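You operate a simulated robot arm through the tools that you are given. There is no shell and no other tool. Be economical: measure what you need, move in short steps, check, and stop when the job is done.

You are at the controls of a simulated two-armed robot. One attempt, no reset.

## Task
Wipe up the spill on the table top by the fridge with the purple napkin and put it back.

The check looks at the end state, three seconds after you hand in, the way a careful person would. Anything else that was tipped, shoved, dropped, spilled or broken makes it a failure. Flat cloth is picked up by pressing the open fingertips on it (5 to 10 N) and closing them slowly along it; thin cloth reads only 2 to 8 mm in the jaws.

## Robot
Two 7-joint arms with two-finger grippers on one trunk, on a base that drives. Base frame: it is fixed to the floor where the robot stands at the start and does not move with it; the origin is under the middle of the robot, x ahead of it, y to its left, z up; the surface under the hand at the start is at about z = 0.72. Lengths are in m, angles in rad, forces in N, time in s.
The left shoulder is at the start at [0.064, 0.175, 1.127], the right one opposite. With the tool pointing down near the work surface each hand reaches from about 0.1 to 0.86 m from the robot's upright axis, wherever it stands, measured 20 degrees to its own side. Payload 2.94 kg a hand.
The TCP of each hand is the grasp point between the finger pads, 0.03 m short of the fingertips. In the tool frame z runs along the fingers and y along their closing line. Largest opening 0.138 m; the body of the gripper starts 0.109 m behind the TCP.
Orientation is that of the tool frame in the base frame, as [roll, pitch, yaw] about the fixed x, y, z axes, in that order (R = Rz(yaw) Ry(pitch) Rx(roll)). With the fingers straight down and closing along the base's y, the tool's x points along the base's -x, its y along +y and its z along -z.

## Interface
- The arms move only by the tool play_rows. It takes "left_commands", "right_commands" or both (then of equal length, played together; a hand with none holds still); each is a list of rows, each a list of 7 numbers: the shift along the tool's x, y, z in m, then the turn, a rotation vector about the tool's x, y, z in rad, then the finger opening in m, from 0 to 0.138. In form: [[tx, ty, tz, wx, wy, wz, gripper], ...]. A call has 1 to 20 rows; each row is the pose to reach, as a shift and turn from the pose commanded when the call began, along the tool's axes at that moment. A row lasts 0.2 s, in which the tool goes at most 0.05 m and 0.15 rad; a call with a longer step from one row to the next is refused whole, and so is a gripper value outside its range. A pose out of reach is approached as far as the arm can. The call stops where the force on the tool passes 40 N (or 10 N more than at its start, if that is more) or the arm is blocked; 0.2 s more then pass. The fingers move at their own pace and stop on an object; they squeeze with about 44 N. The grip force told is the motor's: it shows also when the fingers shut on nothing. Time passes only in rows, and 0.2 s behind the last, so rows that repeat a pose let the fingers close. It gives the time, the measured TCP pose, the force on the tool (base axes), the opening and the grip force at its end, in the units of the frame above (readings bear some noise), with the torque about the TCP (base axes, N m) and any sound that the robot's microphone picked up.
- Cameras (640 x 400 px; columns grow to the right, rows downward): "scene" is now at [0.1228, -0.0381, 1.5829]; the picture's right is [-0.61, -0.79, 0.00], its down [-0.71, 0.55, -0.43] and it looks along [0.34, -0.26, -0.90] (base axes); focal length 296 px, centre (320, 200). "left" rides on the left gripper at [0.071, -0.019, -0.146] in its tool frame; the picture's right is [0.26, 0.96, 0.00], its down [-0.85, 0.23, -0.48] and it looks along [-0.46, 0.13, 0.88] (tool axes); focal length 280 px, centre (320, 200). "right" rides on the right gripper at [0.071, 0.019, -0.146] in its tool frame; the picture's right is [-0.26, 0.97, 0.00], its down [-0.85, -0.23, -0.48] and it looks along [-0.46, -0.12, 0.88] (tool axes); focal length 280 px, centre (320, 200). There is no depth. A picture from a camera that has moved, and an enlarged one, comes with that camera's place and axes in the base frame and with its lens.
- grab_frame(camera): a new picture of that camera. No time passes.
- lift_body(by): slides the trunk up (or, below 0, down) by that many m; the arms and the scene camera ride with it, the base frame stays. It gives what a move gives, with no picture.
- roll_base(legs): drives the robot by 1 to 6 legs, each [ahead, turn to the left] in m and rad, along the robot's own axes; the way and the turn of a leg run together, so that a leg with both is an arc; at most 1.5 m and 3.142 rad a leg. The arms and the cameras ride along, it lands a little off, and it stops where it bumps. It gives what a move gives.
- head_to(pan, tilt): turns the head with the scene camera to pan (to the left, within 2.094 rad either way) and tilt (down, from -0.506 to 1.204), counted from straight ahead of the robot. It gives what a move gives.
- inspect(camera, box): a new picture of the part [left, top, right, bottom] of that camera's present view, enlarged. No time passes.
- hand_in(): hands the job in; it is judged then, once.

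Go step by step. Nothing tells you exact positions but the pictures and the camera data: compare them with the known pose of the tool, close in by small moves and look again before you grip or let go. The budget is 120 turns and 100 pictures, counting those below and the enlarged ones. Unless the task says otherwise, let go and move clear before handing in.

The tools are called after ">>>" by a JSON object that holds its "method" and its "body". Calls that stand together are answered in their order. play_rows: Moves the arms, as the interface text tells. Its arguments: {"type":"object","properties":{"left_commands":{"type":"array"},"right_commands":{"type":"array"}},"required":[]} The other tools are called the same way: lift_body (by) slides the trunk up or down; roll_base (legs) drives the base; head_to (pan, tilt) turns the head that bears the scene camera; grab_frame (camera) takes a picture; inspect (camera, box) takes an enlarged picture of a part of a camera's view; hand_in () hands the job in.

At the start:

```text
t: 0.0
left_position: [0.5104, -0.0161, 0.9421]
left_ee_rot: [-3.141, 0.0, 3.141]
left_wrist_force: [0.1, 0.3, 0.4]
left_moment: [-0.02, -0.01, 0.0]
left_grip_width: 0.1379
left_gripper_force: 0.0
right_position: [0.337, -0.3835, 0.9305]
right_ee_rot: [-3.141, 0.002, 3.139]
right_wrist_force: [-0.1, 0.6, 0.5]
right_moment: [-0.02, 0.02, 0.01]
right_grip_width: 0.1379
right_gripper_force: 0.0
trunk travel left (down, up): [-0.3, 0.434]
robot x, y, heading: [0.0023, -0.0016, -0.005]
head pan, tilt: [-0.658, 1.124]
```

scene: 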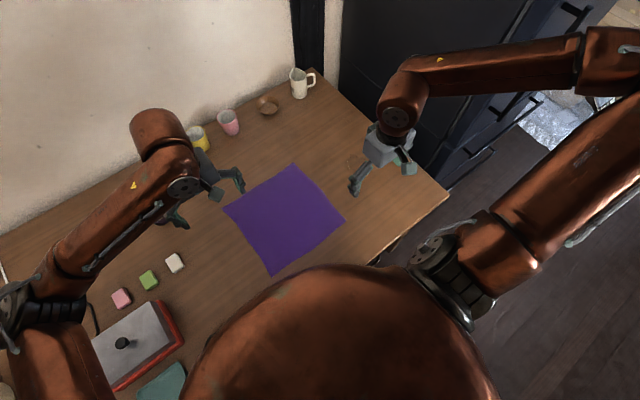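
right: 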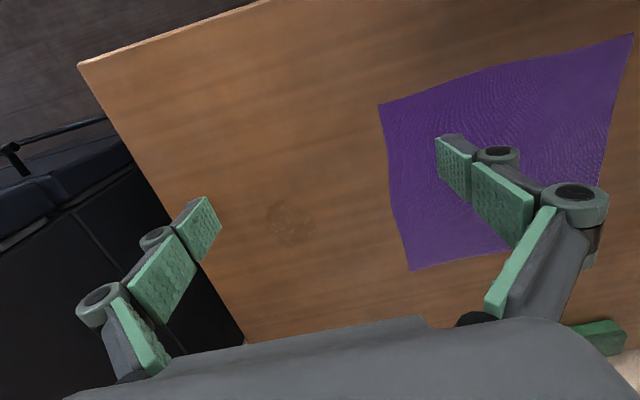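
left: 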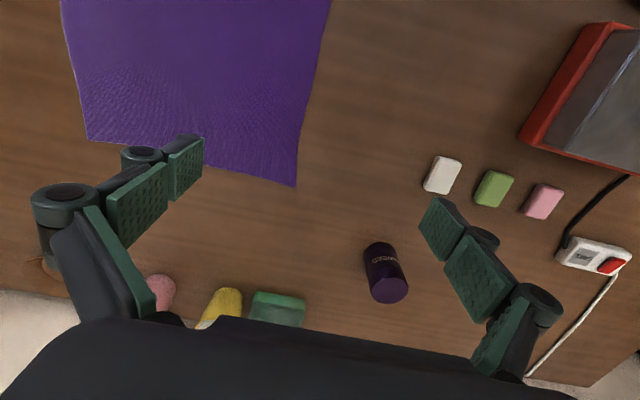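

I see the purple napkin flat at about x 0.34–0.62, y −0.30 to −0.03, and a faint spot near (0.48, −0.47) on the fridge side. I'll look closer before moving.

>>> {"method": "inspect", "body": {"camera": "right", "box": [180, 100, 420, 280]}}

>>> {"method": "inspect", "body": {"camera": "scene", "box": [200, 60, 460, 280]}}

```text
2.22 times, centred on (300, 190) of right
camera zoom: at [0.2649, -0.3635, 1.0748], right [0.26, 0.96, 0.0], down [0.85, -0.23, 0.48], along [0.46, -0.13, -0.88], focal length 623 px, centre (364, 222)
```

zoom: 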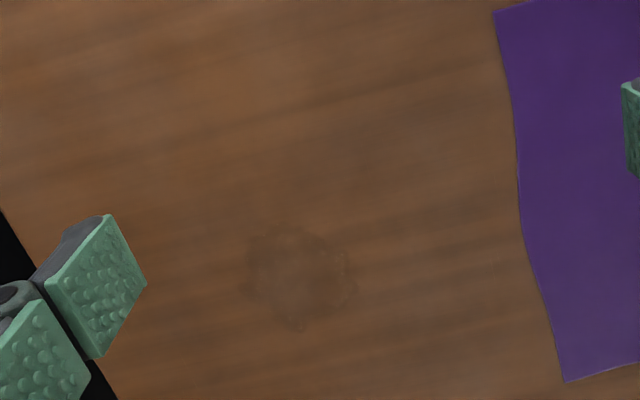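

```text
1.82 times, centred on (330, 170) of scene
camera zoom: at [0.1228, -0.0381, 1.5829], right [-0.61, -0.79, 0.0], down [-0.71, 0.55, -0.43], along [0.34, -0.26, -0.9], focal length 538 px, centre (302, 254)
```

zoom: 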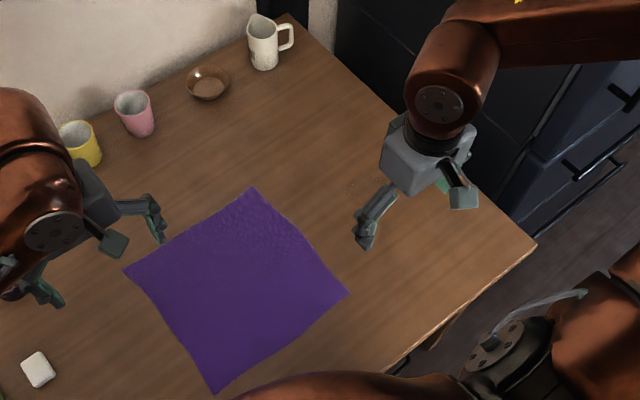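

The spot is at about (0.48, −0.47) with a radius of about 3.5 cm. I plan to grip the napkin at its −y edge with the right hand and its +y edge with the left. I'll slide it over the spill and back while keeping it taut. First I'll bring both hands above their grip spots.

>>> {"method": "play_rows", "body": {"right_commands": [[-0.035, 0.027, 0, 0, 0, 0, 0.11], [-0.07, 0.054, 0, 0, 0, 0, 0.09], [-0.105, 0.08, 0.02, 0, 0, 0, 0.07], [-0.143, 0.1085, 0.03, 0, 0, 0, 0.05], [-0.143, 0.1085, 0.07, 0, 0, 0, 0.045], [-0.143, 0.1085, 0.11, 0, 0, 0, 0.045], [-0.143, 0.1085, 0.15, 0, 0, 0, 0.045]], "left_commands": [[0.015, -0.02, 0, 0, 0, 0, 0.11], [0.03, -0.039, 0, 0, 0, 0, 0.09], [0.03, -0.039, 0.02, 0, 0, 0, 0.07], [0.03, -0.039, 0.04, 0, 0, 0, 0.05], [0.03, -0.039, 0.08, 0, 0, 0, 0.045], [0.03, -0.039, 0.12, 0, 0, 0, 0.045], [0.03, -0.039, 0.162, 0, 0, 0, 0.045]]}}

>>> {"method": "grab_frame", "body": {"camera": "right"}}

>>> {"method": "grab_frame", "body": {"camera": "left"}}

>>> {"method": "grab_frame", "body": {"camera": "scene"}}

```text
t: 1.6
left_position: [0.4804, -0.0565, 0.7805]
left_ee_rot: [3.141, 0.0, -3.141]
left_wrist_force: [0.9, -0.1, 1.0]
left_moment: [0.0, 0.01, 0.02]
left_grip_width: 0.0452
left_gripper_force: 0.0
right_position: [0.4806, -0.2747, 0.7806]
right_ee_rot: [-3.141, 0.002, 3.138]
right_wrist_force: [-0.2, -0.1, -0.3]
right_moment: [-0.01, 0.04, 0.0]
right_grip_width: 0.045
right_gripper_force: 0.0
trunk travel left (down, up): [-0.3, 0.434]
robot x, y, heading: [0.0014, 0.0066, -0.002]
head pan, tilt: [-0.658, 1.124]
```

```text
94 pictures are left
camera right: at [0.4078, -0.2549, 0.9245], right [0.26, 0.96, 0.0], down [0.85, -0.23, 0.48], along [0.46, -0.13, -0.88], focal length 280 px, centre (320, 200)
```

right: 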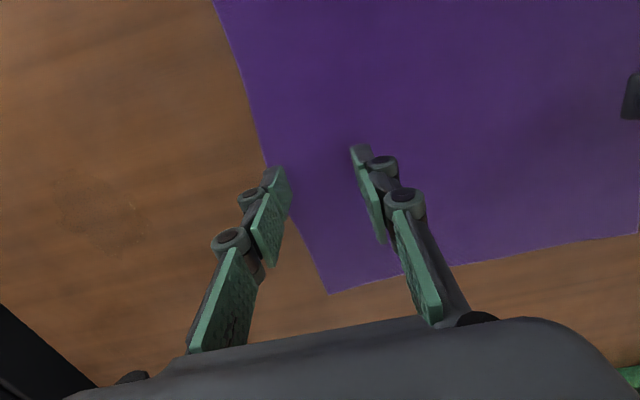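

```text
93 pictures are left
camera left: at [0.409, -0.0748, 0.9254], right [-0.26, 0.97, 0.0], down [0.85, 0.23, 0.48], along [0.46, 0.13, -0.88], focal length 280 px, centre (320, 200)
```

left: 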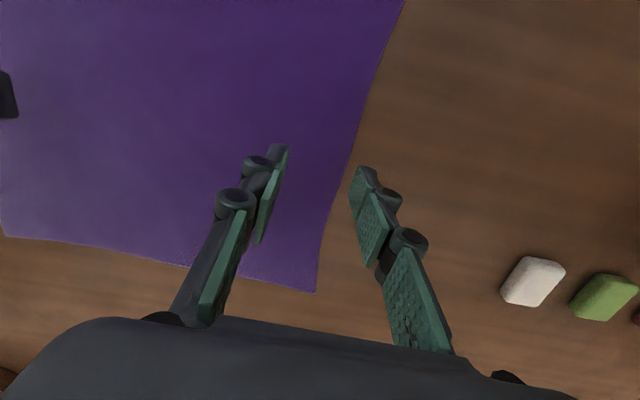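

```text
92 pictures are left
camera scene: at [0.1235, -0.0387, 1.5828], right [-0.61, -0.79, 0.0], down [-0.71, 0.55, -0.43], along [0.34, -0.26, -0.9], focal length 296 px, centre (320, 200)
```

scene: 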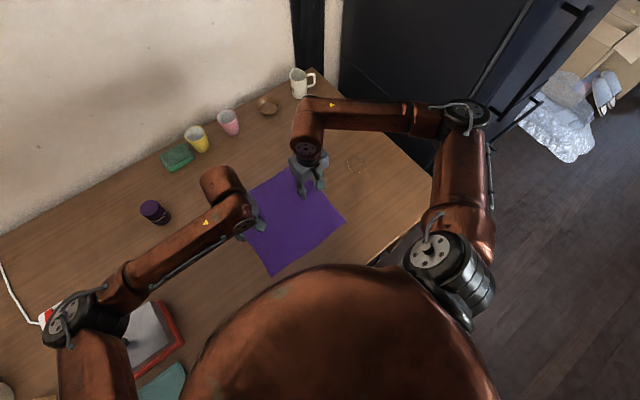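

The right fingers sit about 2 cm inside the −y edge, which is good. The left ones are right on the +y edge, so I'll shift that hand 2 cm inward and lower both to touch.

>>> {"method": "play_rows", "body": {"right_commands": [[0, 0, 0.01, 0, 0, 0, 0.04], [0, 0, 0.02, 0, 0, 0, 0.04], [0, 0, 0.026, 0, 0, 0, 0.04], [0, 0, 0.029, 0, 0, 0, 0.04], [0, 0, 0.03, 0, 0, 0, 0.04]], "left_commands": [[0, -0.02, 0, 0, 0, 0, 0.04], [0, -0.02, 0.02, 0, 0, 0, 0.04], [0, -0.02, 0.026, 0, 0, 0, 0.04], [0, -0.02, 0.029, 0, 0, 0, 0.04], [0, -0.02, 0.03, 0, 0, 0, 0.04]]}}

```text
t: 2.8
left_position: [0.4803, -0.0753, 0.7507]
left_ee_rot: [-3.14, 0.001, -3.141]
left_wrist_force: [0.3, -0.7, 6.3]
left_moment: [0.09, 0.0, -0.03]
left_grip_width: 0.0398
left_gripper_force: 0.1
right_position: [0.48, -0.2756, 0.7507]
right_ee_rot: [3.141, 0.002, 3.14]
right_wrist_force: [-0.5, 0.2, 6.5]
right_moment: [-0.04, 0.02, 0.01]
right_grip_width: 0.0401
right_gripper_force: 0.1
trunk travel left (down, up): [-0.3, 0.434]
robot x, y, heading: [0.0, -0.001, -0.004]
head pan, tilt: [-0.658, 1.124]
```

Both hands now press at about 6 N. I'll close the fingers slowly along the cloth.

>>> {"method": "play_rows", "body": {"right_commands": [[0, 0, 0, 0, 0, 0, 0.036], [0, 0, 0, 0, 0, 0, 0.032], [0, 0, 0, 0, 0, 0, 0.028], [0, 0, 0, 0, 0, 0, 0.024], [0, 0, 0, 0, 0, 0, 0.02], [0, 0, 0, 0, 0, 0, 0.016], [0, 0, 0, 0, 0, 0, 0.012], [0, 0, 0, 0, 0, 0, 0.008], [0, 0, 0, 0, 0, 0, 0.004], [0, 0, 0, 0, 0, 0, 0], [0, 0, 0, 0, 0, 0, 0]], "left_commands": [[0, 0, 0, 0, 0, 0, 0.036], [0, 0, 0, 0, 0, 0, 0.032], [0, 0, 0, 0, 0, 0, 0.028], [0, 0, 0, 0, 0, 0, 0.024], [0, 0, 0, 0, 0, 0, 0.02], [0, 0, 0, 0, 0, 0, 0.016], [0, 0, 0, 0, 0, 0, 0.012], [0, 0, 0, 0, 0, 0, 0.008], [0, 0, 0, 0, 0, 0, 0.004], [0, 0, 0, 0, 0, 0, 0], [0, 0, 0, 0, 0, 0, 0]]}}

>>> {"method": "grab_frame", "body": {"camera": "right"}}

>>> {"method": "grab_frame", "body": {"camera": "left"}}

```text
t: 5.2
left_position: [0.4803, -0.0739, 0.7494]
left_ee_rot: [3.141, 0.0, -3.141]
left_wrist_force: [-0.9, -2.6, 6.0]
left_moment: [-0.08, -0.03, 0.0]
left_grip_width: 0.0013
left_gripper_force: 34.1
right_position: [0.4802, -0.2751, 0.7497]
right_ee_rot: [-3.14, 0.002, -3.141]
right_wrist_force: [0.4, 3.6, -1.1]
right_moment: [-0.27, -0.01, 0.0]
right_grip_width: 0.0062
right_gripper_force: 35.9
trunk travel left (down, up): [-0.3, 0.434]
robot x, y, heading: [0.0018, 0.0011, -0.004]
head pan, tilt: [-0.658, 1.124]
```

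```text
91 pictures are left
camera right: at [0.4083, -0.2547, 0.8951], right [0.26, 0.96, 0.0], down [0.85, -0.23, 0.48], along [0.46, -0.12, -0.88], focal length 280 px, centre (320, 200)
```

right: 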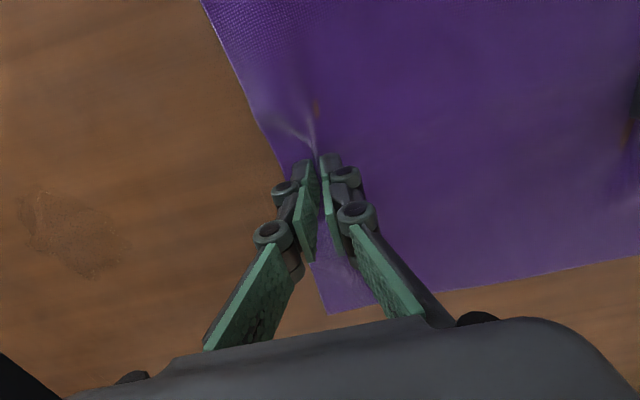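

```text
90 pictures are left
camera left: at [0.409, -0.0937, 0.8959], right [-0.26, 0.96, 0.0], down [0.85, 0.23, 0.48], along [0.46, 0.13, -0.88], focal length 280 px, centre (320, 200)
```

left: 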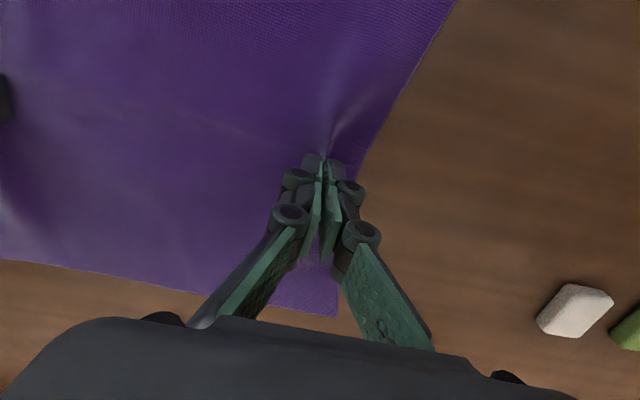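

The right hand holds the cloth (6 mm). The left closed to 1.3 mm, so it probably slipped. I'll reopen the left hand a little further in and press slightly harder before closing again.

>>> {"method": "play_rows", "body": {"left_commands": [[0, 0, -0.006, 0, 0, 0, 0.02], [0, -0.005, -0.006, 0, 0, 0, 0.045], [0, -0.01, -0.006, 0, 0, 0, 0.045], [0, -0.01, 0, 0, 0, 0, 0.045], [0, -0.01, 0.001, 0, 0, 0, 0.045], [0, -0.01, 0.0015, 0, 0, 0, 0.045]]}}

>>> {"method": "grab_frame", "body": {"camera": "left"}}

```text
t: 6.6
left_position: [0.4821, -0.0849, 0.751]
left_ee_rot: [-3.14, 0.002, -3.141]
left_wrist_force: [-1.1, 2.4, 23.5]
left_moment: [0.24, 0.07, 0.04]
left_grip_width: 0.0456
left_gripper_force: 3.2
right_position: [0.4778, -0.2744, 0.7507]
right_ee_rot: [-3.14, 0.001, 3.14]
right_wrist_force: [0.3, 0.1, 0.1]
right_moment: [0.0, 0.04, -0.01]
right_grip_width: 0.0044
right_gripper_force: 30.5
trunk travel left (down, up): [-0.3, 0.434]
robot x, y, heading: [-0.0018, -0.0004, -0.003]
head pan, tilt: [-0.658, 1.124]
```

```text
89 pictures are left
camera left: at [0.4084, -0.1038, 0.8964], right [-0.26, 0.97, 0.0], down [0.85, 0.23, 0.48], along [0.46, 0.12, -0.88], focal length 280 px, centre (320, 200)
```

left: 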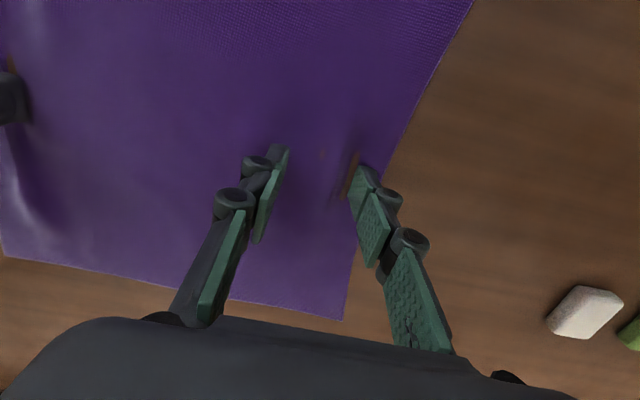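

The cloth is well between the left fingers, but 23 N is too hard. I'll back off to about 9 N and close slowly.

>>> {"method": "play_rows", "body": {"left_commands": [[0, 0, -0.0013, 0, 0, 0, 0.042], [0, 0, -0.0013, 0, 0, 0, 0.039], [0, 0, -0.0013, 0, 0, 0, 0.036], [0, 0, -0.0013, 0, 0, 0, 0.033], [0, 0, -0.0013, 0, 0, 0, 0.03], [0, 0, -0.0013, 0, 0, 0, 0.027], [0, 0, -0.0013, 0, 0, 0, 0.024], [0, 0, -0.0013, 0, 0, 0, 0.021], [0, 0, -0.0013, 0, 0, 0, 0.018], [0, 0, -0.0013, 0, 0, 0, 0.015], [0, 0, -0.0013, 0, 0, 0, 0.012], [0, 0, -0.0013, 0, 0, 0, 0.009], [0, 0, -0.0013, 0, 0, 0, 0.006], [0, 0, -0.0013, 0, 0, 0, 0.003], [0, 0, -0.0013, 0, 0, 0, 0], [0, 0, -0.0013, 0, 0, 0, 0]]}}

>>> {"method": "grab_frame", "body": {"camera": "left"}}

```text
t: 10.0
left_position: [0.4796, -0.0844, 0.7483]
left_ee_rot: [3.141, 0.0, -3.142]
left_wrist_force: [0.5, -2.4, -1.6]
left_moment: [0.12, 0.05, -0.04]
left_grip_width: 0.0074
left_gripper_force: 39.9
right_position: [0.4811, -0.2762, 0.7509]
right_ee_rot: [-3.14, 0.002, 3.14]
right_wrist_force: [-0.3, 4.3, 4.1]
right_moment: [0.03, 0.0, -0.01]
right_grip_width: 0.0016
right_gripper_force: 35.2
trunk travel left (down, up): [-0.3, 0.434]
robot x, y, heading: [0.0007, -0.0021, -0.0]
head pan, tilt: [-0.658, 1.124]
```

```text
88 pictures are left
camera left: at [0.4087, -0.1039, 0.8958], right [-0.26, 0.96, 0.0], down [0.85, 0.23, 0.48], along [0.46, 0.13, -0.88], focal length 280 px, centre (320, 200)
```

left: 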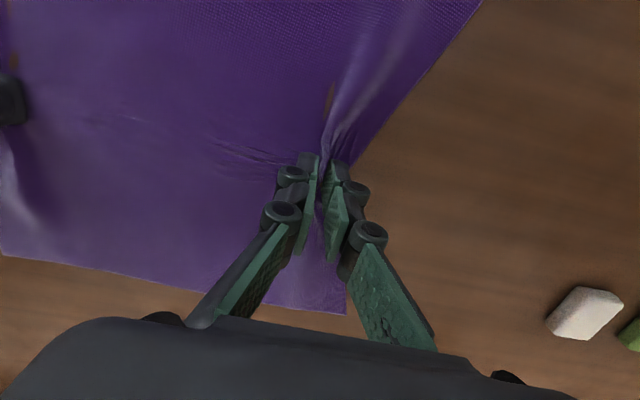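

The left hand has a solid grip at 7 mm. The right reading dropped to 1.6 mm, so I'll check it.

>>> {"method": "grab_frame", "body": {"camera": "right"}}

```text
87 pictures are left
camera right: at [0.408, -0.2549, 0.8949], right [0.26, 0.96, 0.0], down [0.85, -0.23, 0.48], along [0.46, -0.13, -0.88], focal length 280 px, centre (320, 200)
```

right: 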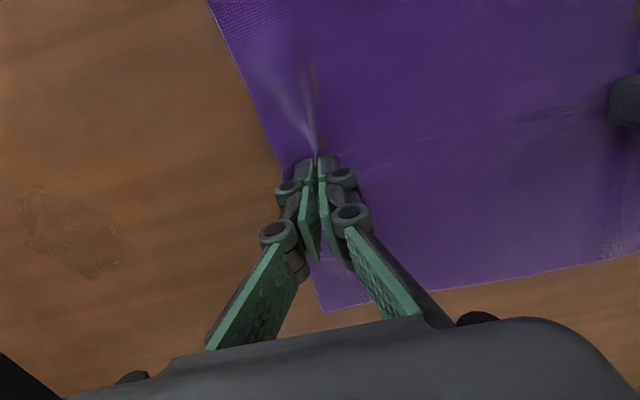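

The right grip is nearly empty, so I'll redo it the way that worked for the left, a touch further in.

>>> {"method": "play_rows", "body": {"right_commands": [[0, 0, -0.006, 0, 0, 0, 0.02], [0, 0.004, -0.006, 0, 0, 0, 0.045], [0, 0.008, -0.006, 0, 0, 0, 0.045], [0, 0.008, -0.001, 0, 0, 0, 0.045], [0, 0.008, 0.0003, 0, 0, 0, 0.045], [0, 0.008, 0.0003, 0, 0, 0, 0.045]]}}

```text
t: 11.4
left_position: [0.4796, -0.0852, 0.7496]
left_ee_rot: [3.141, 0.001, -3.14]
left_wrist_force: [0.6, -0.5, 2.4]
left_moment: [0.01, -0.02, 0.0]
left_grip_width: 0.0068
left_gripper_force: 30.0
right_position: [0.4797, -0.2675, 0.7519]
right_ee_rot: [-3.14, 0.003, 3.14]
right_wrist_force: [-1.9, -0.5, 10.2]
right_moment: [-0.22, 0.06, 0.0]
right_grip_width: 0.0454
right_gripper_force: 0.1
trunk travel left (down, up): [-0.3, 0.434]
robot x, y, heading: [-0.0003, -0.0009, -0.001]
head pan, tilt: [-0.658, 1.124]
```

>>> {"method": "play_rows", "body": {"right_commands": [[0, 0, 0, 0, 0, 0, 0.042], [0, 0, 0, 0, 0, 0, 0.039], [0, 0, 0, 0, 0, 0, 0.036], [0, 0, 0, 0, 0, 0, 0.033], [0, 0, 0, 0, 0, 0, 0.03], [0, 0, 0, 0, 0, 0, 0.027], [0, 0, 0, 0, 0, 0, 0.024], [0, 0, 0, 0, 0, 0, 0.021], [0, 0, 0, 0, 0, 0, 0.018], [0, 0, 0, 0, 0, 0, 0.015], [0, 0, 0, 0, 0, 0, 0.012], [0, 0, 0, 0, 0, 0, 0.009], [0, 0, 0, 0, 0, 0, 0.006], [0, 0, 0, 0, 0, 0, 0.003], [0, 0, 0, 0, 0, 0, 0], [0, 0, 0, 0, 0, 0, 0]]}}

>>> {"method": "grab_frame", "body": {"camera": "right"}}

```text
t: 14.8
left_position: [0.4792, -0.0854, 0.7497]
left_ee_rot: [-3.141, 0.0, 3.141]
left_wrist_force: [0.5, -2.3, -0.8]
left_moment: [0.15, -0.02, 0.0]
left_grip_width: 0.0065
left_gripper_force: 36.9
right_position: [0.4803, -0.2679, 0.7503]
right_ee_rot: [-3.141, 0.003, 3.139]
right_wrist_force: [1.2, 2.7, 1.0]
right_moment: [0.07, 0.07, -0.01]
right_grip_width: 0.0039
right_gripper_force: 30.0
trunk travel left (down, up): [-0.3, 0.434]
robot x, y, heading: [0.0012, 0.0017, 0.007]
head pan, tilt: [-0.658, 1.124]
```

```text
86 pictures are left
camera right: at [0.4083, -0.2471, 0.8952], right [0.26, 0.96, 0.0], down [0.85, -0.23, 0.48], along [0.46, -0.13, -0.88], focal length 280 px, centre (320, 200)
```

right: 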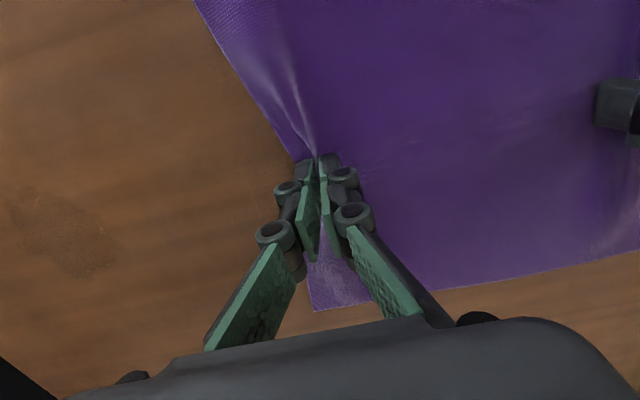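

The right grip is 4 mm, and both hands hold. I'll slide both together 6 cm toward the fridge as a test.

>>> {"method": "play_rows", "body": {"right_commands": [[0, -0.012, 0, 0, 0, 0, 0], [0, -0.024, 0, 0, 0, 0, 0], [0, -0.036, 0, 0, 0, 0, 0], [0, -0.048, 0, 0, 0, 0, 0], [0, -0.06, 0, 0, 0, 0, 0]], "left_commands": [[0, -0.012, 0, 0, 0, 0, 0], [0, -0.024, 0, 0, 0, 0, 0], [0, -0.036, 0, 0, 0, 0, 0], [0, -0.048, 0, 0, 0, 0, 0], [0, -0.06, 0, 0, 0, 0, 0]]}}

>>> {"method": "grab_frame", "body": {"camera": "right"}}

>>> {"method": "grab_frame", "body": {"camera": "scene"}}

```text
t: 16.0
left_position: [0.4792, -0.1459, 0.7503]
left_ee_rot: [3.139, 0.001, 3.141]
left_wrist_force: [-0.9, -3.2, 0.7]
left_moment: [-0.31, 0.0, 0.04]
left_grip_width: 0.0038
left_gripper_force: 29.6
right_position: [0.4803, -0.3291, 0.7495]
right_ee_rot: [3.142, 0.001, 3.141]
right_wrist_force: [0.0, 2.7, 0.9]
right_moment: [0.1, 0.02, 0.01]
right_grip_width: 0.005
right_gripper_force: 29.9
trunk travel left (down, up): [-0.3, 0.434]
robot x, y, heading: [-0.0002, 0.0027, 0.002]
head pan, tilt: [-0.658, 1.124]
```

```text
85 pictures are left
camera right: at [0.4078, -0.3078, 0.8947], right [0.26, 0.96, 0.0], down [0.85, -0.23, 0.48], along [0.46, -0.13, -0.88], focal length 280 px, centre (320, 200)
```

right: 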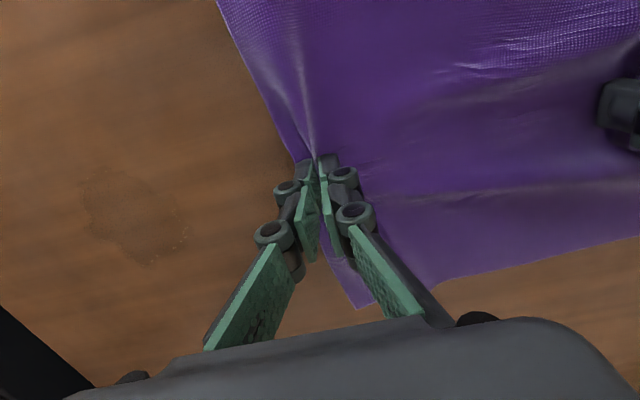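

```text
84 pictures are left
camera scene: at [0.1224, -0.0387, 1.583], right [-0.61, -0.79, 0.0], down [-0.71, 0.55, -0.43], along [0.34, -0.26, -0.9], focal length 296 px, centre (320, 200)
```

scene: 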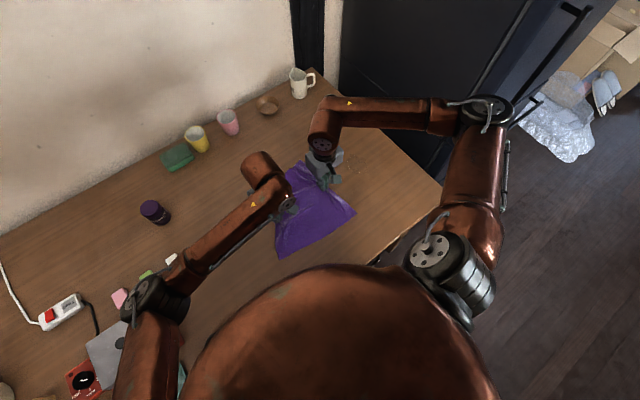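

The napkin follows both hands. I'll carry on over the spill to about y = −0.52.

>>> {"method": "play_rows", "body": {"right_commands": [[0, -0.015, 0, 0, 0, 0, 0], [0, -0.03, 0, 0, 0, 0, 0], [0, -0.045, 0, 0, 0, 0, 0], [0, -0.06, 0, 0, 0, 0, 0], [0, -0.075, 0, 0, 0, 0, 0], [0, -0.09, 0, 0, 0, 0, 0], [0, -0.105, 0, 0, 0, 0, 0], [0, -0.12, 0, 0, 0, 0, 0], [0, -0.135, 0, 0, 0, 0, 0], [0, -0.15, 0, 0, 0, 0, 0], [0, -0.165, 0, 0, 0, 0, 0], [0, -0.18, 0, 0, 0, 0, 0], [0, -0.195, 0, 0, 0, 0, 0]], "left_commands": [[0, -0.015, 0, 0, 0, 0, 0], [0, -0.03, 0, 0, 0, 0, 0], [0, -0.045, 0, 0, 0, 0, 0], [0, -0.06, 0, 0, 0, 0, 0], [0, -0.075, 0, 0, 0, 0, 0], [0, -0.09, 0, 0, 0, 0, 0], [0, -0.105, 0, 0, 0, 0, 0], [0, -0.12, 0, 0, 0, 0, 0], [0, -0.135, 0, 0, 0, 0, 0], [0, -0.15, 0, 0, 0, 0, 0], [0, -0.165, 0, 0, 0, 0, 0], [0, -0.18, 0, 0, 0, 0, 0], [0, -0.195, 0, 0, 0, 0, 0]]}}

>>> {"method": "grab_frame", "body": {"camera": "right"}}

>>> {"method": "grab_frame", "body": {"camera": "scene"}}

```text
t: 18.8
left_position: [0.4799, -0.3413, 0.748]
left_ee_rot: [3.139, -0.001, 3.141]
left_wrist_force: [0.7, -4.4, 2.6]
left_moment: [0.04, -0.06, -0.02]
left_grip_width: 0.0003
left_gripper_force: 28.0
right_position: [0.4797, -0.5228, 0.7493]
right_ee_rot: [3.139, 0.002, -3.141]
right_wrist_force: [0.4, 3.6, -1.2]
right_moment: [-0.13, 0.06, -0.01]
right_grip_width: 0.0049
right_gripper_force: 35.4
trunk travel left (down, up): [-0.3, 0.434]
robot x, y, heading: [0.002, 0.0, 0.004]
head pan, tilt: [-0.658, 1.124]
```

```text
83 pictures are left
camera right: at [0.407, -0.5029, 0.8951], right [0.26, 0.96, 0.0], down [0.85, -0.23, 0.48], along [0.46, -0.12, -0.88], focal length 280 px, centre (320, 200)
```

right: 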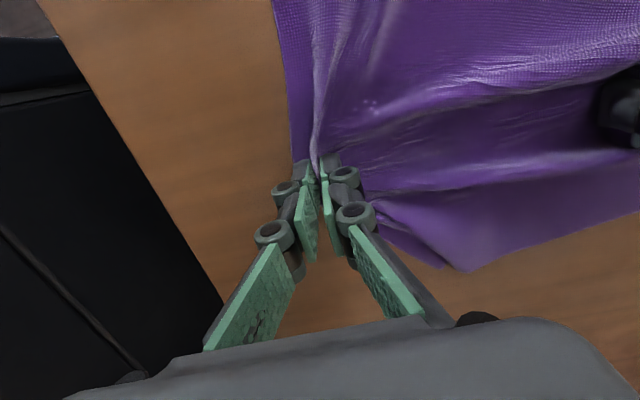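

```text
82 pictures are left
camera scene: at [0.1227, -0.0398, 1.5829], right [-0.61, -0.79, 0.0], down [-0.71, 0.55, -0.43], along [0.34, -0.26, -0.9], focal length 296 px, centre (320, 200)
```

scene: 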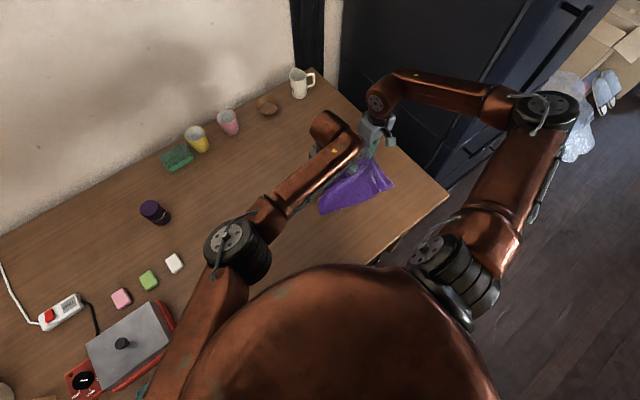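

The left hand slipped off (0.3 mm), but the right still holds and the cloth covers the spill. I'll lift the left hand clear and look at the cloth.

>>> {"method": "play_rows", "body": {"left_commands": [[0, 0, -0.02, 0, 0, 0, 0.03], [0, 0.04, -0.04, 0, 0, 0, 0.045], [0, 0.08, -0.06, 0, 0, 0, 0.045], [0, 0.12, -0.08, 0, 0, 0, 0.045]]}}

>>> {"method": "grab_frame", "body": {"camera": "left"}}

>>> {"method": "inspect", "body": {"camera": "scene", "box": [280, 80, 460, 240]}}

```text
t: 19.8
left_position: [0.4787, -0.217, 0.829]
left_ee_rot: [3.141, 0.0, -3.141]
left_wrist_force: [0.5, 0.3, 0.0]
left_moment: [-0.05, 0.0, -0.01]
left_grip_width: 0.0449
left_gripper_force: 0.1
right_position: [0.4797, -0.5201, 0.7508]
right_ee_rot: [-3.141, 0.001, 3.139]
right_wrist_force: [1.9, -0.6, 4.6]
right_moment: [-0.19, -0.04, -0.02]
right_grip_width: 0.0063
right_gripper_force: 30.5
trunk travel left (down, up): [-0.3, 0.434]
robot x, y, heading: [0.0004, 0.0015, 0.002]
head pan, tilt: [-0.658, 1.124]
```

```text
81 pictures are left
camera left: at [0.4082, -0.2361, 0.9747], right [-0.26, 0.96, 0.0], down [0.85, 0.23, 0.48], along [0.46, 0.13, -0.88], focal length 280 px, centre (320, 200)
```

left: 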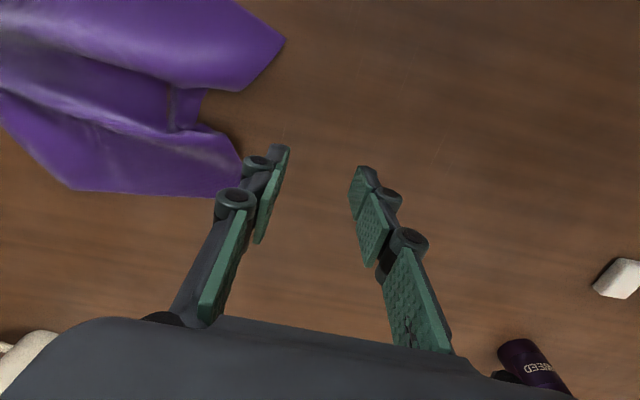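

```text
2.50 times, centred on (370, 160) of scene
camera zoom: at [0.1231, -0.0359, 1.583], right [-0.61, -0.79, 0.0], down [-0.71, 0.55, -0.43], along [0.34, -0.27, -0.9], focal length 740 px, centre (195, 300)
```

zoom: 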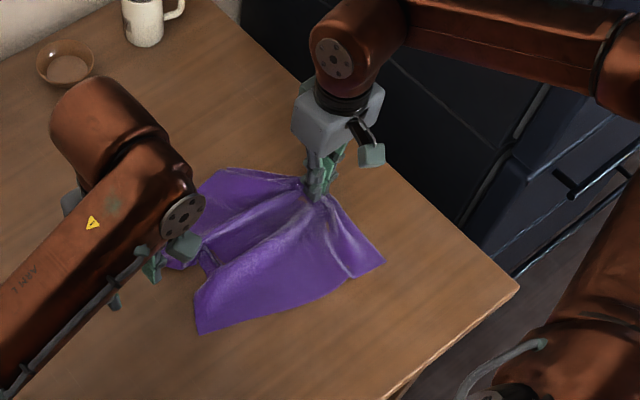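

The cloth lies over the spill area. I'll scrub with the gripped cloth under light pressure across the spot, y −0.43 to −0.52 and x ±3 cm.

>>> {"method": "play_rows", "body": {"right_commands": [[0, 0.02, 0.0005, 0, 0, 0, 0], [0, 0.04, 0.0005, 0, 0, 0, 0], [0, 0.06, 0.0005, 0, 0, 0, 0], [0, 0.085, 0.0005, 0, 0, 0, 0], [0.02, 0.085, 0.0005, 0, 0, 0, 0], [0.025, 0.06, 0.0005, 0, 0, 0, 0], [0.025, 0.035, 0.0005, 0, 0, 0, 0], [0.025, 0.01, 0.0005, 0, 0, 0, 0], [0.0, 0.01, 0.0005, 0, 0, 0, 0], [-0.025, 0.01, 0.0005, 0, 0, 0, 0], [-0.03, 0.035, 0.0005, 0, 0, 0, 0], [-0.03, 0.06, 0.0005, 0, 0, 0, 0], [-0.03, 0.085, 0.0005, 0, 0, 0, 0], [0, 0.085, 0.0005, 0, 0, 0, 0], [0, 0.055, 0.0005, 0, 0, 0, 0], [0, 0.025, 0.0005, 0, 0, 0, 0], [0, 0, 0.0005, 0, 0, 0, 0]]}}

>>> {"method": "inspect", "body": {"camera": "scene", "box": [280, 80, 460, 240]}}

```text
t: 23.4
left_position: [0.4791, -0.2193, 0.8289]
left_ee_rot: [3.139, 0.001, 3.141]
left_wrist_force: [-0.5, -0.2, 0.6]
left_moment: [-0.01, -0.01, -0.01]
left_grip_width: 0.045
left_gripper_force: 0.1
right_position: [0.4807, -0.5225, 0.7495]
right_ee_rot: [-3.142, 0.003, -3.141]
right_wrist_force: [0.7, 0.6, 0.3]
right_moment: [0.02, 0.05, 0.0]
right_grip_width: 0.0044
right_gripper_force: 31.2
trunk travel left (down, up): [-0.3, 0.434]
robot x, y, heading: [0.0038, 0.0001, -0.002]
head pan, tilt: [-0.658, 1.124]
```

```text
2.50 times, centred on (370, 160) of scene
camera zoom: at [0.1228, -0.0387, 1.5829], right [-0.61, -0.79, 0.0], down [-0.71, 0.55, -0.43], along [0.34, -0.26, -0.9], focal length 740 px, centre (195, 300)
```

zoom: 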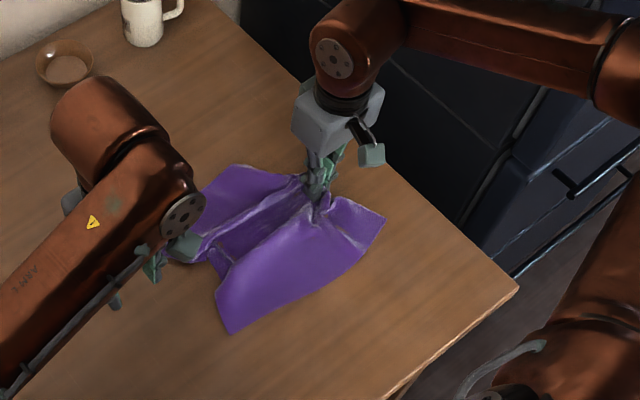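

The napkin's near-edge corners lie at about (0.39, −0.57) and (0.385, −0.29). I'll release the right hand, then regrip those two corners with both hands so I can lift it and lay it flat in its old place.

>>> {"method": "play_rows", "body": {"right_commands": [[0, 0, 0, 0, 0, 0, 0.03], [0, 0, 0, 0, 0, 0, 0.045], [0, 0, -0.03, 0, 0, 0, 0.045], [0, 0, -0.06, 0, 0, 0, 0.045], [0.04, -0.01, -0.07, 0, 0, 0, 0.045], [0.075, -0.02, -0.06, 0, 0, 0, 0.045]], "left_commands": [[0, 0, 0, 0, 0, 0, 0.045], [0.0, -0.02, 0, 0, 0, 0, 0.045], [0.02, -0.05, 0, 0, 0, 0, 0.045], [0.04, -0.08, 0, 0, 0, 0, 0.045], [0.06, -0.1, 0, 0, 0, 0, 0.045], [0.075, -0.105, 0.02, 0, 0, 0, 0.045]]}}

>>> {"method": "grab_frame", "body": {"camera": "right"}}

>>> {"method": "grab_frame", "body": {"camera": "left"}}

```text
t: 25.0
left_position: [0.4043, -0.326, 0.808]
left_ee_rot: [3.138, 0.002, -3.141]
left_wrist_force: [0.4, 0.4, 0.1]
left_moment: [0.06, -0.03, -0.02]
left_grip_width: 0.0449
left_gripper_force: 0.1
right_position: [0.4284, -0.5379, 0.8269]
right_ee_rot: [3.141, 0.058, -3.125]
right_wrist_force: [-0.4, -0.2, 0.4]
right_moment: [0.05, -0.1, 0.0]
right_grip_width: 0.0452
right_gripper_force: 0.1
trunk travel left (down, up): [-0.3, 0.434]
robot x, y, heading: [-0.0017, 0.0016, -0.003]
head pan, tilt: [-0.658, 1.124]
stopped in row 6 (right hand): the arm was blocked; the commanded pose is now the measured one
```

```text
78 pictures are left
camera right: at [0.3481, -0.5182, 0.9682], right [0.25, 0.97, 0.02], down [0.82, -0.22, 0.52], along [0.51, -0.12, -0.85], focal length 280 px, centre (320, 200)
```

right: 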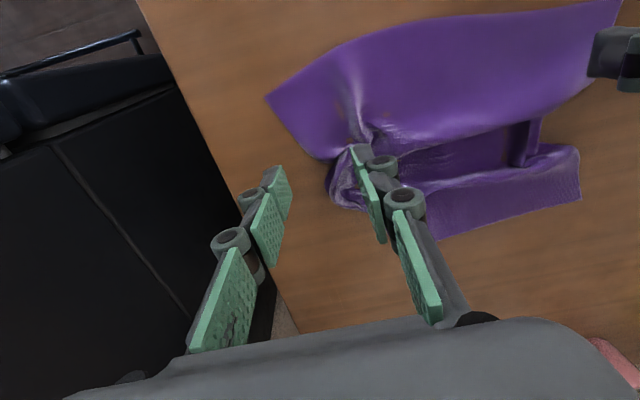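

```text
77 pictures are left
camera left: at [0.3323, -0.3457, 0.954], right [-0.26, 0.96, 0.0], down [0.85, 0.23, 0.48], along [0.46, 0.13, -0.88], focal length 280 px, centre (320, 200)
```

left: 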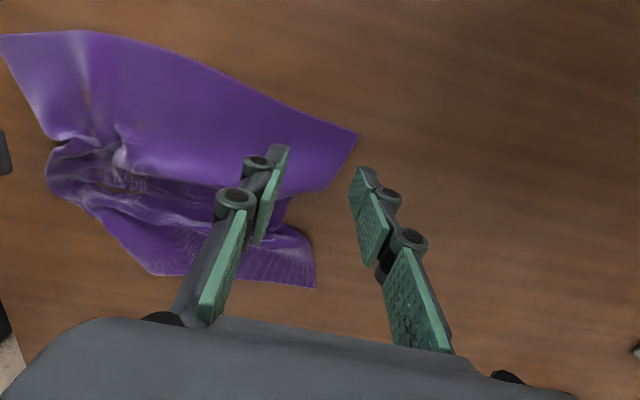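

The right arm was blocked on its way in, so I'll check what stopped it.

>>> {"method": "grab_frame", "body": {"camera": "scene"}}

```text
76 pictures are left
camera scene: at [0.1221, -0.042, 1.5831], right [-0.61, -0.79, 0.0], down [-0.71, 0.55, -0.43], along [0.34, -0.26, -0.9], focal length 296 px, centre (320, 200)
```

scene: 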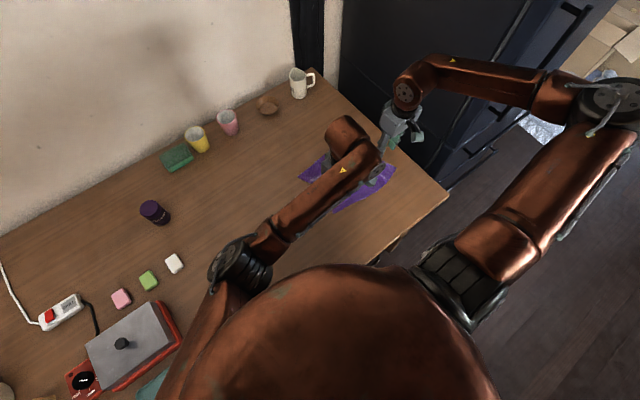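

There's no contact visible, so it is likely a joint limit when the right hand is far right and close in. Instead the left hand will grip the near +y corner at (0.385, −0.30) and pull the napkin back left, where both hands can work.

>>> {"method": "play_rows", "body": {"left_commands": [[0.004, -0.004, 0.02, 0, 0, 0, 0.045], [0.004, -0.004, 0.04, 0, 0, 0, 0.045], [0.004, -0.004, 0.053, 0, 0, 0, 0.045], [0.004, -0.004, 0.057, 0, 0, 0, 0.045], [0.004, -0.004, 0.058, 0, 0, 0, 0.045]], "right_commands": [[-0.02, 0, -0.02, 0, 0, 0, 0.045], [-0.04, 0, -0.04, 0, 0, 0, 0.045], [-0.05, 0, -0.06, 0, 0, 0, 0.045], [-0.05, 0, -0.08, 0, 0, 0, 0.045], [-0.05, 0, -0.08, 0, 0, 0, 0.045]]}}

```text
t: 26.2
left_position: [0.4009, -0.3281, 0.7511]
left_ee_rot: [3.141, 0.001, -3.14]
left_wrist_force: [0.1, -0.1, 7.9]
left_moment: [0.0, -0.01, 0.04]
left_grip_width: 0.0452
left_gripper_force: 0.0
right_position: [0.4728, -0.5346, 0.9105]
right_ee_rot: [3.141, 0.055, -3.126]
right_wrist_force: [0.4, 0.2, 0.5]
right_moment: [0.02, -0.02, 0.01]
right_grip_width: 0.0452
right_gripper_force: 0.0
trunk travel left (down, up): [-0.3, 0.434]
robot x, y, heading: [0.0004, -0.0023, 0.001]
head pan, tilt: [-0.658, 1.124]
```

>>> {"method": "play_rows", "body": {"left_commands": [[0, 0, 0, 0, 0, 0, 0.042], [0, 0, 0, 0, 0, 0, 0.039], [0, 0, 0, 0, 0, 0, 0.036], [0, 0, 0, 0, 0, 0, 0.033], [0, 0, 0, 0, 0, 0, 0.03], [0, 0, 0, 0, 0, 0, 0.027], [0, 0, 0, 0, 0, 0, 0.024], [0, 0, 0, 0, 0, 0, 0.021], [0, 0, 0, 0, 0, 0, 0.018], [0, 0, 0, 0, 0, 0, 0.015], [0, 0, 0, 0, 0, 0, 0.012], [0, 0, 0, 0, 0, 0, 0.009], [0, 0, 0, 0, 0, 0, 0.006], [0, 0, 0, 0, 0, 0, 0.003], [0, 0, 0, 0, 0, 0, 0], [0, 0, 0, 0, 0, 0, 0]]}}

>>> {"method": "grab_frame", "body": {"camera": "left"}}

```text
t: 29.6
left_position: [0.3999, -0.3286, 0.7505]
left_ee_rot: [3.139, 0.002, -3.14]
left_wrist_force: [-0.1, -0.4, -0.1]
left_moment: [0.01, 0.01, 0.03]
left_grip_width: 0.002
left_gripper_force: 28.1
right_position: [0.4736, -0.5345, 0.9093]
right_ee_rot: [-3.141, 0.053, -3.124]
right_wrist_force: [0.3, -0.3, -0.6]
right_moment: [-0.01, 0.01, -0.01]
right_grip_width: 0.0452
right_gripper_force: 0.1
trunk travel left (down, up): [-0.3, 0.434]
robot x, y, heading: [-0.0008, 0.0045, 0.002]
head pan, tilt: [-0.658, 1.124]
```

```text
75 pictures are left
camera left: at [0.3291, -0.3477, 0.8964], right [-0.26, 0.96, 0.0], down [0.85, 0.23, 0.48], along [0.46, 0.13, -0.88], focal length 280 px, centre (320, 200)
```

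left: 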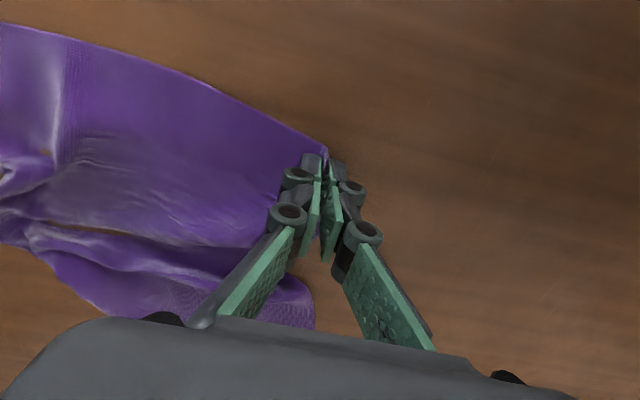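

The reading is a thin 2 mm. I'll test it by pulling 6 cm left with a slight lift.

>>> {"method": "play_rows", "body": {"left_commands": [[0, 0, -0.01, 0, 0, 0, 0], [0, 0.015, -0.02, 0, 0, 0, 0], [0, 0.03, -0.025, 0, 0, 0, 0], [0, 0.045, -0.025, 0, 0, 0, 0], [0, 0.06, -0.025, 0, 0, 0, 0]]}}

>>> {"method": "grab_frame", "body": {"camera": "left"}}

>>> {"method": "grab_frame", "body": {"camera": "right"}}

```text
t: 30.8
left_position: [0.4009, -0.268, 0.7745]
left_ee_rot: [3.141, -0.001, -3.141]
left_wrist_force: [0.4, 0.1, 1.1]
left_moment: [-0.03, 0.0, 0.03]
left_grip_width: 0.006
left_gripper_force: 30.4
right_position: [0.4725, -0.534, 0.9093]
right_ee_rot: [-3.14, 0.053, -3.125]
right_wrist_force: [0.5, 0.1, -0.2]
right_moment: [-0.01, 0.0, -0.01]
right_grip_width: 0.0453
right_gripper_force: 0.1
trunk travel left (down, up): [-0.3, 0.434]
robot x, y, heading: [0.0042, -0.0018, -0.0]
head pan, tilt: [-0.658, 1.124]
```

```text
74 pictures are left
camera left: at [0.3292, -0.2869, 0.9209], right [-0.26, 0.96, 0.0], down [0.85, 0.23, 0.48], along [0.46, 0.13, -0.88], focal length 280 px, centre (320, 200)
```

left: 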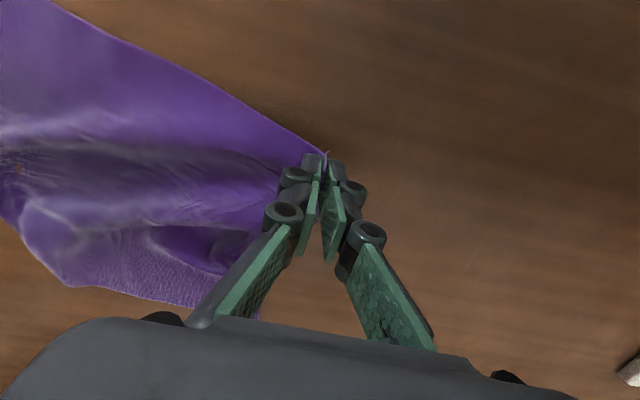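

```text
73 pictures are left
camera right: at [0.3936, -0.5153, 1.0505], right [0.24, 0.97, 0.01], down [0.83, -0.22, 0.52], along [0.51, -0.12, -0.85], focal length 280 px, centre (320, 200)
```

right: 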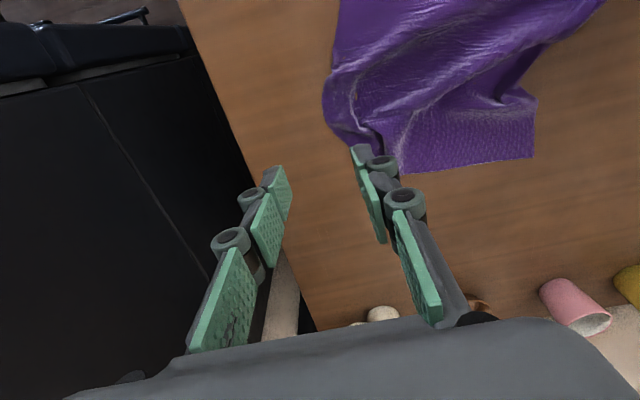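

It holds, so I'll pull the corner back to its home near (0.36, −0.05).

>>> {"method": "play_rows", "body": {"left_commands": [[0.003, 0.02, 0, 0, 0, 0, 0], [0.007, 0.04, 0, 0, 0, 0, 0], [0.01, 0.06, 0, 0, 0, 0, 0], [0.014, 0.08, 0, 0, 0, 0, 0], [0.018, 0.1, 0, 0, 0, 0, 0], [0.022, 0.12, 0, 0, 0, 0, 0], [0.026, 0.14, 0, 0, 0, 0, 0], [0.03, 0.16, 0, 0, 0, 0, 0], [0.034, 0.18, 0.005, 0, 0, 0, 0], [0.037, 0.2, 0.01, 0, 0, 0, 0], [0.04, 0.218, 0.015, 0, 0, 0, 0]]}}

>>> {"method": "grab_frame", "body": {"camera": "left"}}

>>> {"method": "grab_frame", "body": {"camera": "right"}}

>>> {"method": "grab_frame", "body": {"camera": "scene"}}

```text
t: 33.2
left_position: [0.3597, -0.0499, 0.7602]
left_ee_rot: [3.14, 0.0, -3.137]
left_wrist_force: [0.4, -0.2, 0.1]
left_moment: [-0.03, -0.05, -0.02]
left_grip_width: 0.0031
left_gripper_force: 29.8
right_position: [0.4721, -0.5358, 0.909]
right_ee_rot: [-3.141, 0.055, -3.123]
right_wrist_force: [-0.5, -0.8, -0.4]
right_moment: [0.0, 0.02, -0.01]
right_grip_width: 0.0451
right_gripper_force: 0.1
trunk travel left (down, up): [-0.3, 0.434]
robot x, y, heading: [-0.004, -0.0002, -0.0]
head pan, tilt: [-0.658, 1.124]
```

```text
72 pictures are left
camera left: at [0.2889, -0.069, 0.9061], right [-0.26, 0.96, 0.0], down [0.85, 0.23, 0.48], along [0.46, 0.13, -0.88], focal length 280 px, centre (320, 200)
```

left: 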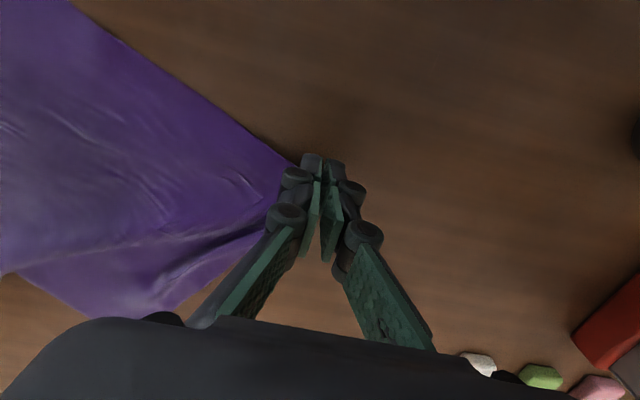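

```text
71 pictures are left
camera right: at [0.3932, -0.515, 1.0508], right [0.24, 0.97, 0.01], down [0.83, -0.22, 0.52], along [0.51, -0.12, -0.85], focal length 280 px, centre (320, 200)
```

right: 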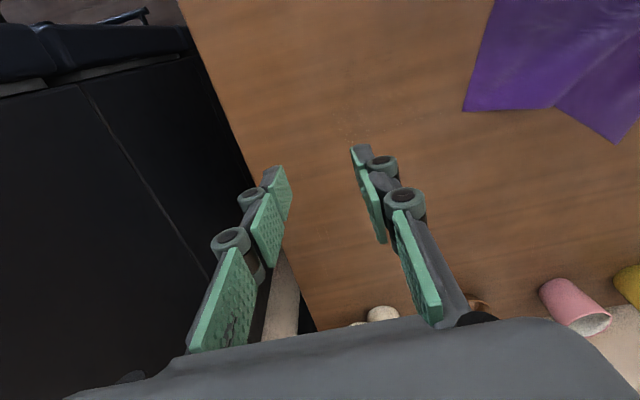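

```text
70 pictures are left
camera scene: at [0.1228, -0.0376, 1.5829], right [-0.61, -0.79, 0.0], down [-0.71, 0.55, -0.43], along [0.34, -0.26, -0.9], focal length 296 px, centre (320, 200)
```

scene: 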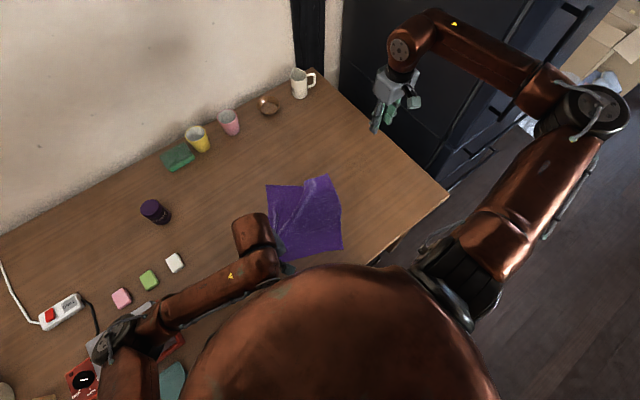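

The napkin came back mostly flat. I'll check the spill spot closely.

>>> {"method": "inspect", "body": {"camera": "right", "box": [250, 20, 490, 170]}}

>>> {"method": "inspect", "body": {"camera": "scene", "box": [240, 130, 420, 280]}}

```text
2.67 times, centred on (370, 95) of right
camera zoom: at [0.3932, -0.515, 1.0508], right [0.24, 0.97, 0.01], down [0.83, -0.22, 0.52], along [0.51, -0.12, -0.85], focal length 748 px, centre (187, 480)
```

zoom: 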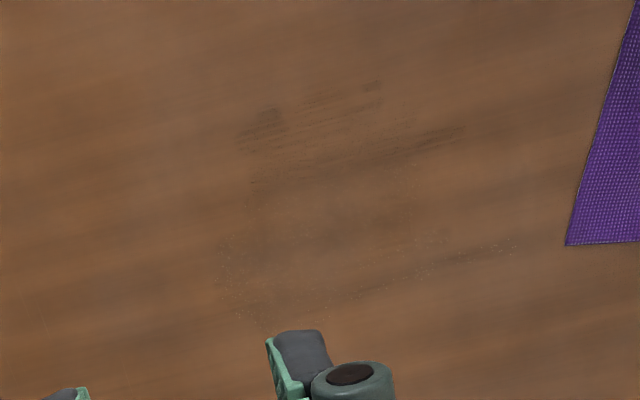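

```text
2.67 times, centred on (330, 205) of scene
camera zoom: at [0.1228, -0.0376, 1.5829], right [-0.61, -0.79, 0.0], down [-0.71, 0.55, -0.43], along [0.34, -0.26, -0.9], focal length 790 px, centre (293, 187)
```

zoom: 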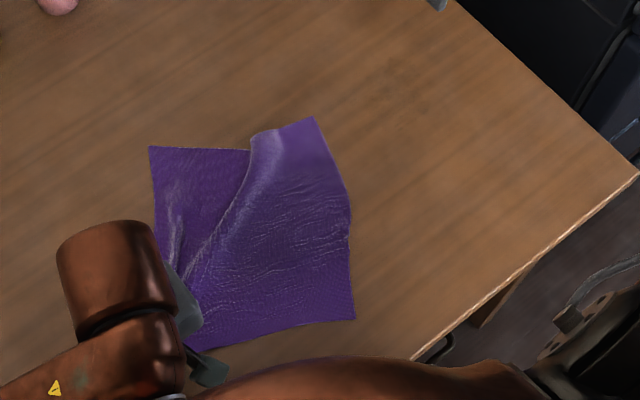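

Streaks and specks remain around x 0.43–0.51, y −0.39 to −0.51, so it needs a firmer and denser wipe. The napkin's far right corner is at about (0.51, −0.37). I'll grip near it with the right hand, release the left and scrub again.

>>> {"method": "play_rows", "body": {"right_commands": [[0, 0.04, 0, 0, 0.055, 0.018, 0.045], [0, 0.08, 0, 0, 0.055, 0.018, 0.045], [-0.005, 0.12, 0.01, 0, 0.055, 0.018, 0.045], [-0.01, 0.155, 0.03, 0, 0.055, 0.018, 0.045], [-0.013, 0.184, 0.06, 0, 0.055, 0.018, 0.045], [-0.013, 0.184, 0.095, 0, 0.055, 0.018, 0.045], [-0.013, 0.184, 0.125, 0, 0.055, 0.018, 0.045]]}}

>>> {"method": "grab_frame", "body": {"camera": "right"}}

```text
t: 34.8
left_position: [0.3615, -0.0503, 0.7606]
left_ee_rot: [3.14, 0.001, -3.139]
left_wrist_force: [1.0, -0.5, -0.3]
left_moment: [0.02, -0.03, 0.01]
left_grip_width: 0.0021
left_gripper_force: 29.6
right_position: [0.4909, -0.3496, 0.7837]
right_ee_rot: [3.141, 0.001, -3.141]
right_wrist_force: [-0.1, 0.2, 0.2]
right_moment: [-0.02, 0.0, -0.02]
right_grip_width: 0.0451
right_gripper_force: 0.0
trunk travel left (down, up): [-0.3, 0.434]
robot x, y, heading: [0.0003, -0.0023, 0.005]
head pan, tilt: [-0.658, 1.124]
```

```text
67 pictures are left
camera right: at [0.4191, -0.3288, 0.9299], right [0.26, 0.96, 0.0], down [0.85, -0.23, 0.48], along [0.46, -0.12, -0.88], focal length 280 px, centre (320, 200)
```

right: 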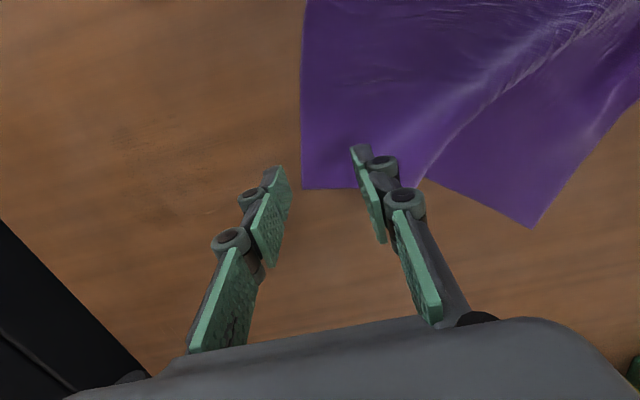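

The corner is at (0.514, −0.368). I'll shift the right hand to (0.475, −0.325), inside the single layer, and press down.

>>> {"method": "play_rows", "body": {"right_commands": [[0.016, 0.024, 0, 0, 0, 0, 0.048], [0.016, 0.024, 0.015, 0, 0, 0, 0.048], [0.016, 0.024, 0.028, 0, 0, 0, 0.048], [0.016, 0.024, 0.0325, 0, 0, 0, 0.048], [0.016, 0.024, 0.0335, 0, 0, 0, 0.048]]}}

```text
t: 36.0
left_position: [0.3604, -0.0512, 0.7591]
left_ee_rot: [3.14, -0.001, -3.139]
left_wrist_force: [0.0, 0.0, -1.6]
left_moment: [-0.01, 0.01, 0.03]
left_grip_width: 0.0037
left_gripper_force: 38.9
right_position: [0.474, -0.3265, 0.7516]
right_ee_rot: [3.141, -0.001, -3.139]
right_wrist_force: [0.2, 0.8, -0.4]
right_moment: [0.02, 0.0, 0.03]
right_grip_width: 0.048
right_gripper_force: 0.0
trunk travel left (down, up): [-0.3, 0.434]
robot x, y, heading: [0.0033, -0.0001, 0.002]
head pan, tilt: [-0.658, 1.124]
```

>>> {"method": "play_rows", "body": {"right_commands": [[0, 0, 0.0007, 0, 0, 0, 0.048], [0, 0, 0.0013, 0, 0, 0, 0.048]]}}

```text
t: 36.6
left_position: [0.3602, -0.0506, 0.7586]
left_ee_rot: [3.139, -0.001, -3.14]
left_wrist_force: [-1.0, 0.0, 0.3]
left_moment: [-0.02, -0.02, -0.02]
left_grip_width: 0.0004
left_gripper_force: 25.9
right_position: [0.4746, -0.3254, 0.7509]
right_ee_rot: [-3.141, -0.001, -3.141]
right_wrist_force: [-1.2, -0.7, 2.8]
right_moment: [-0.05, 0.02, 0.02]
right_grip_width: 0.0479
right_gripper_force: 0.1
trunk travel left (down, up): [-0.3, 0.434]
robot x, y, heading: [0.0008, 0.0019, 0.004]
head pan, tilt: [-0.658, 1.124]
```

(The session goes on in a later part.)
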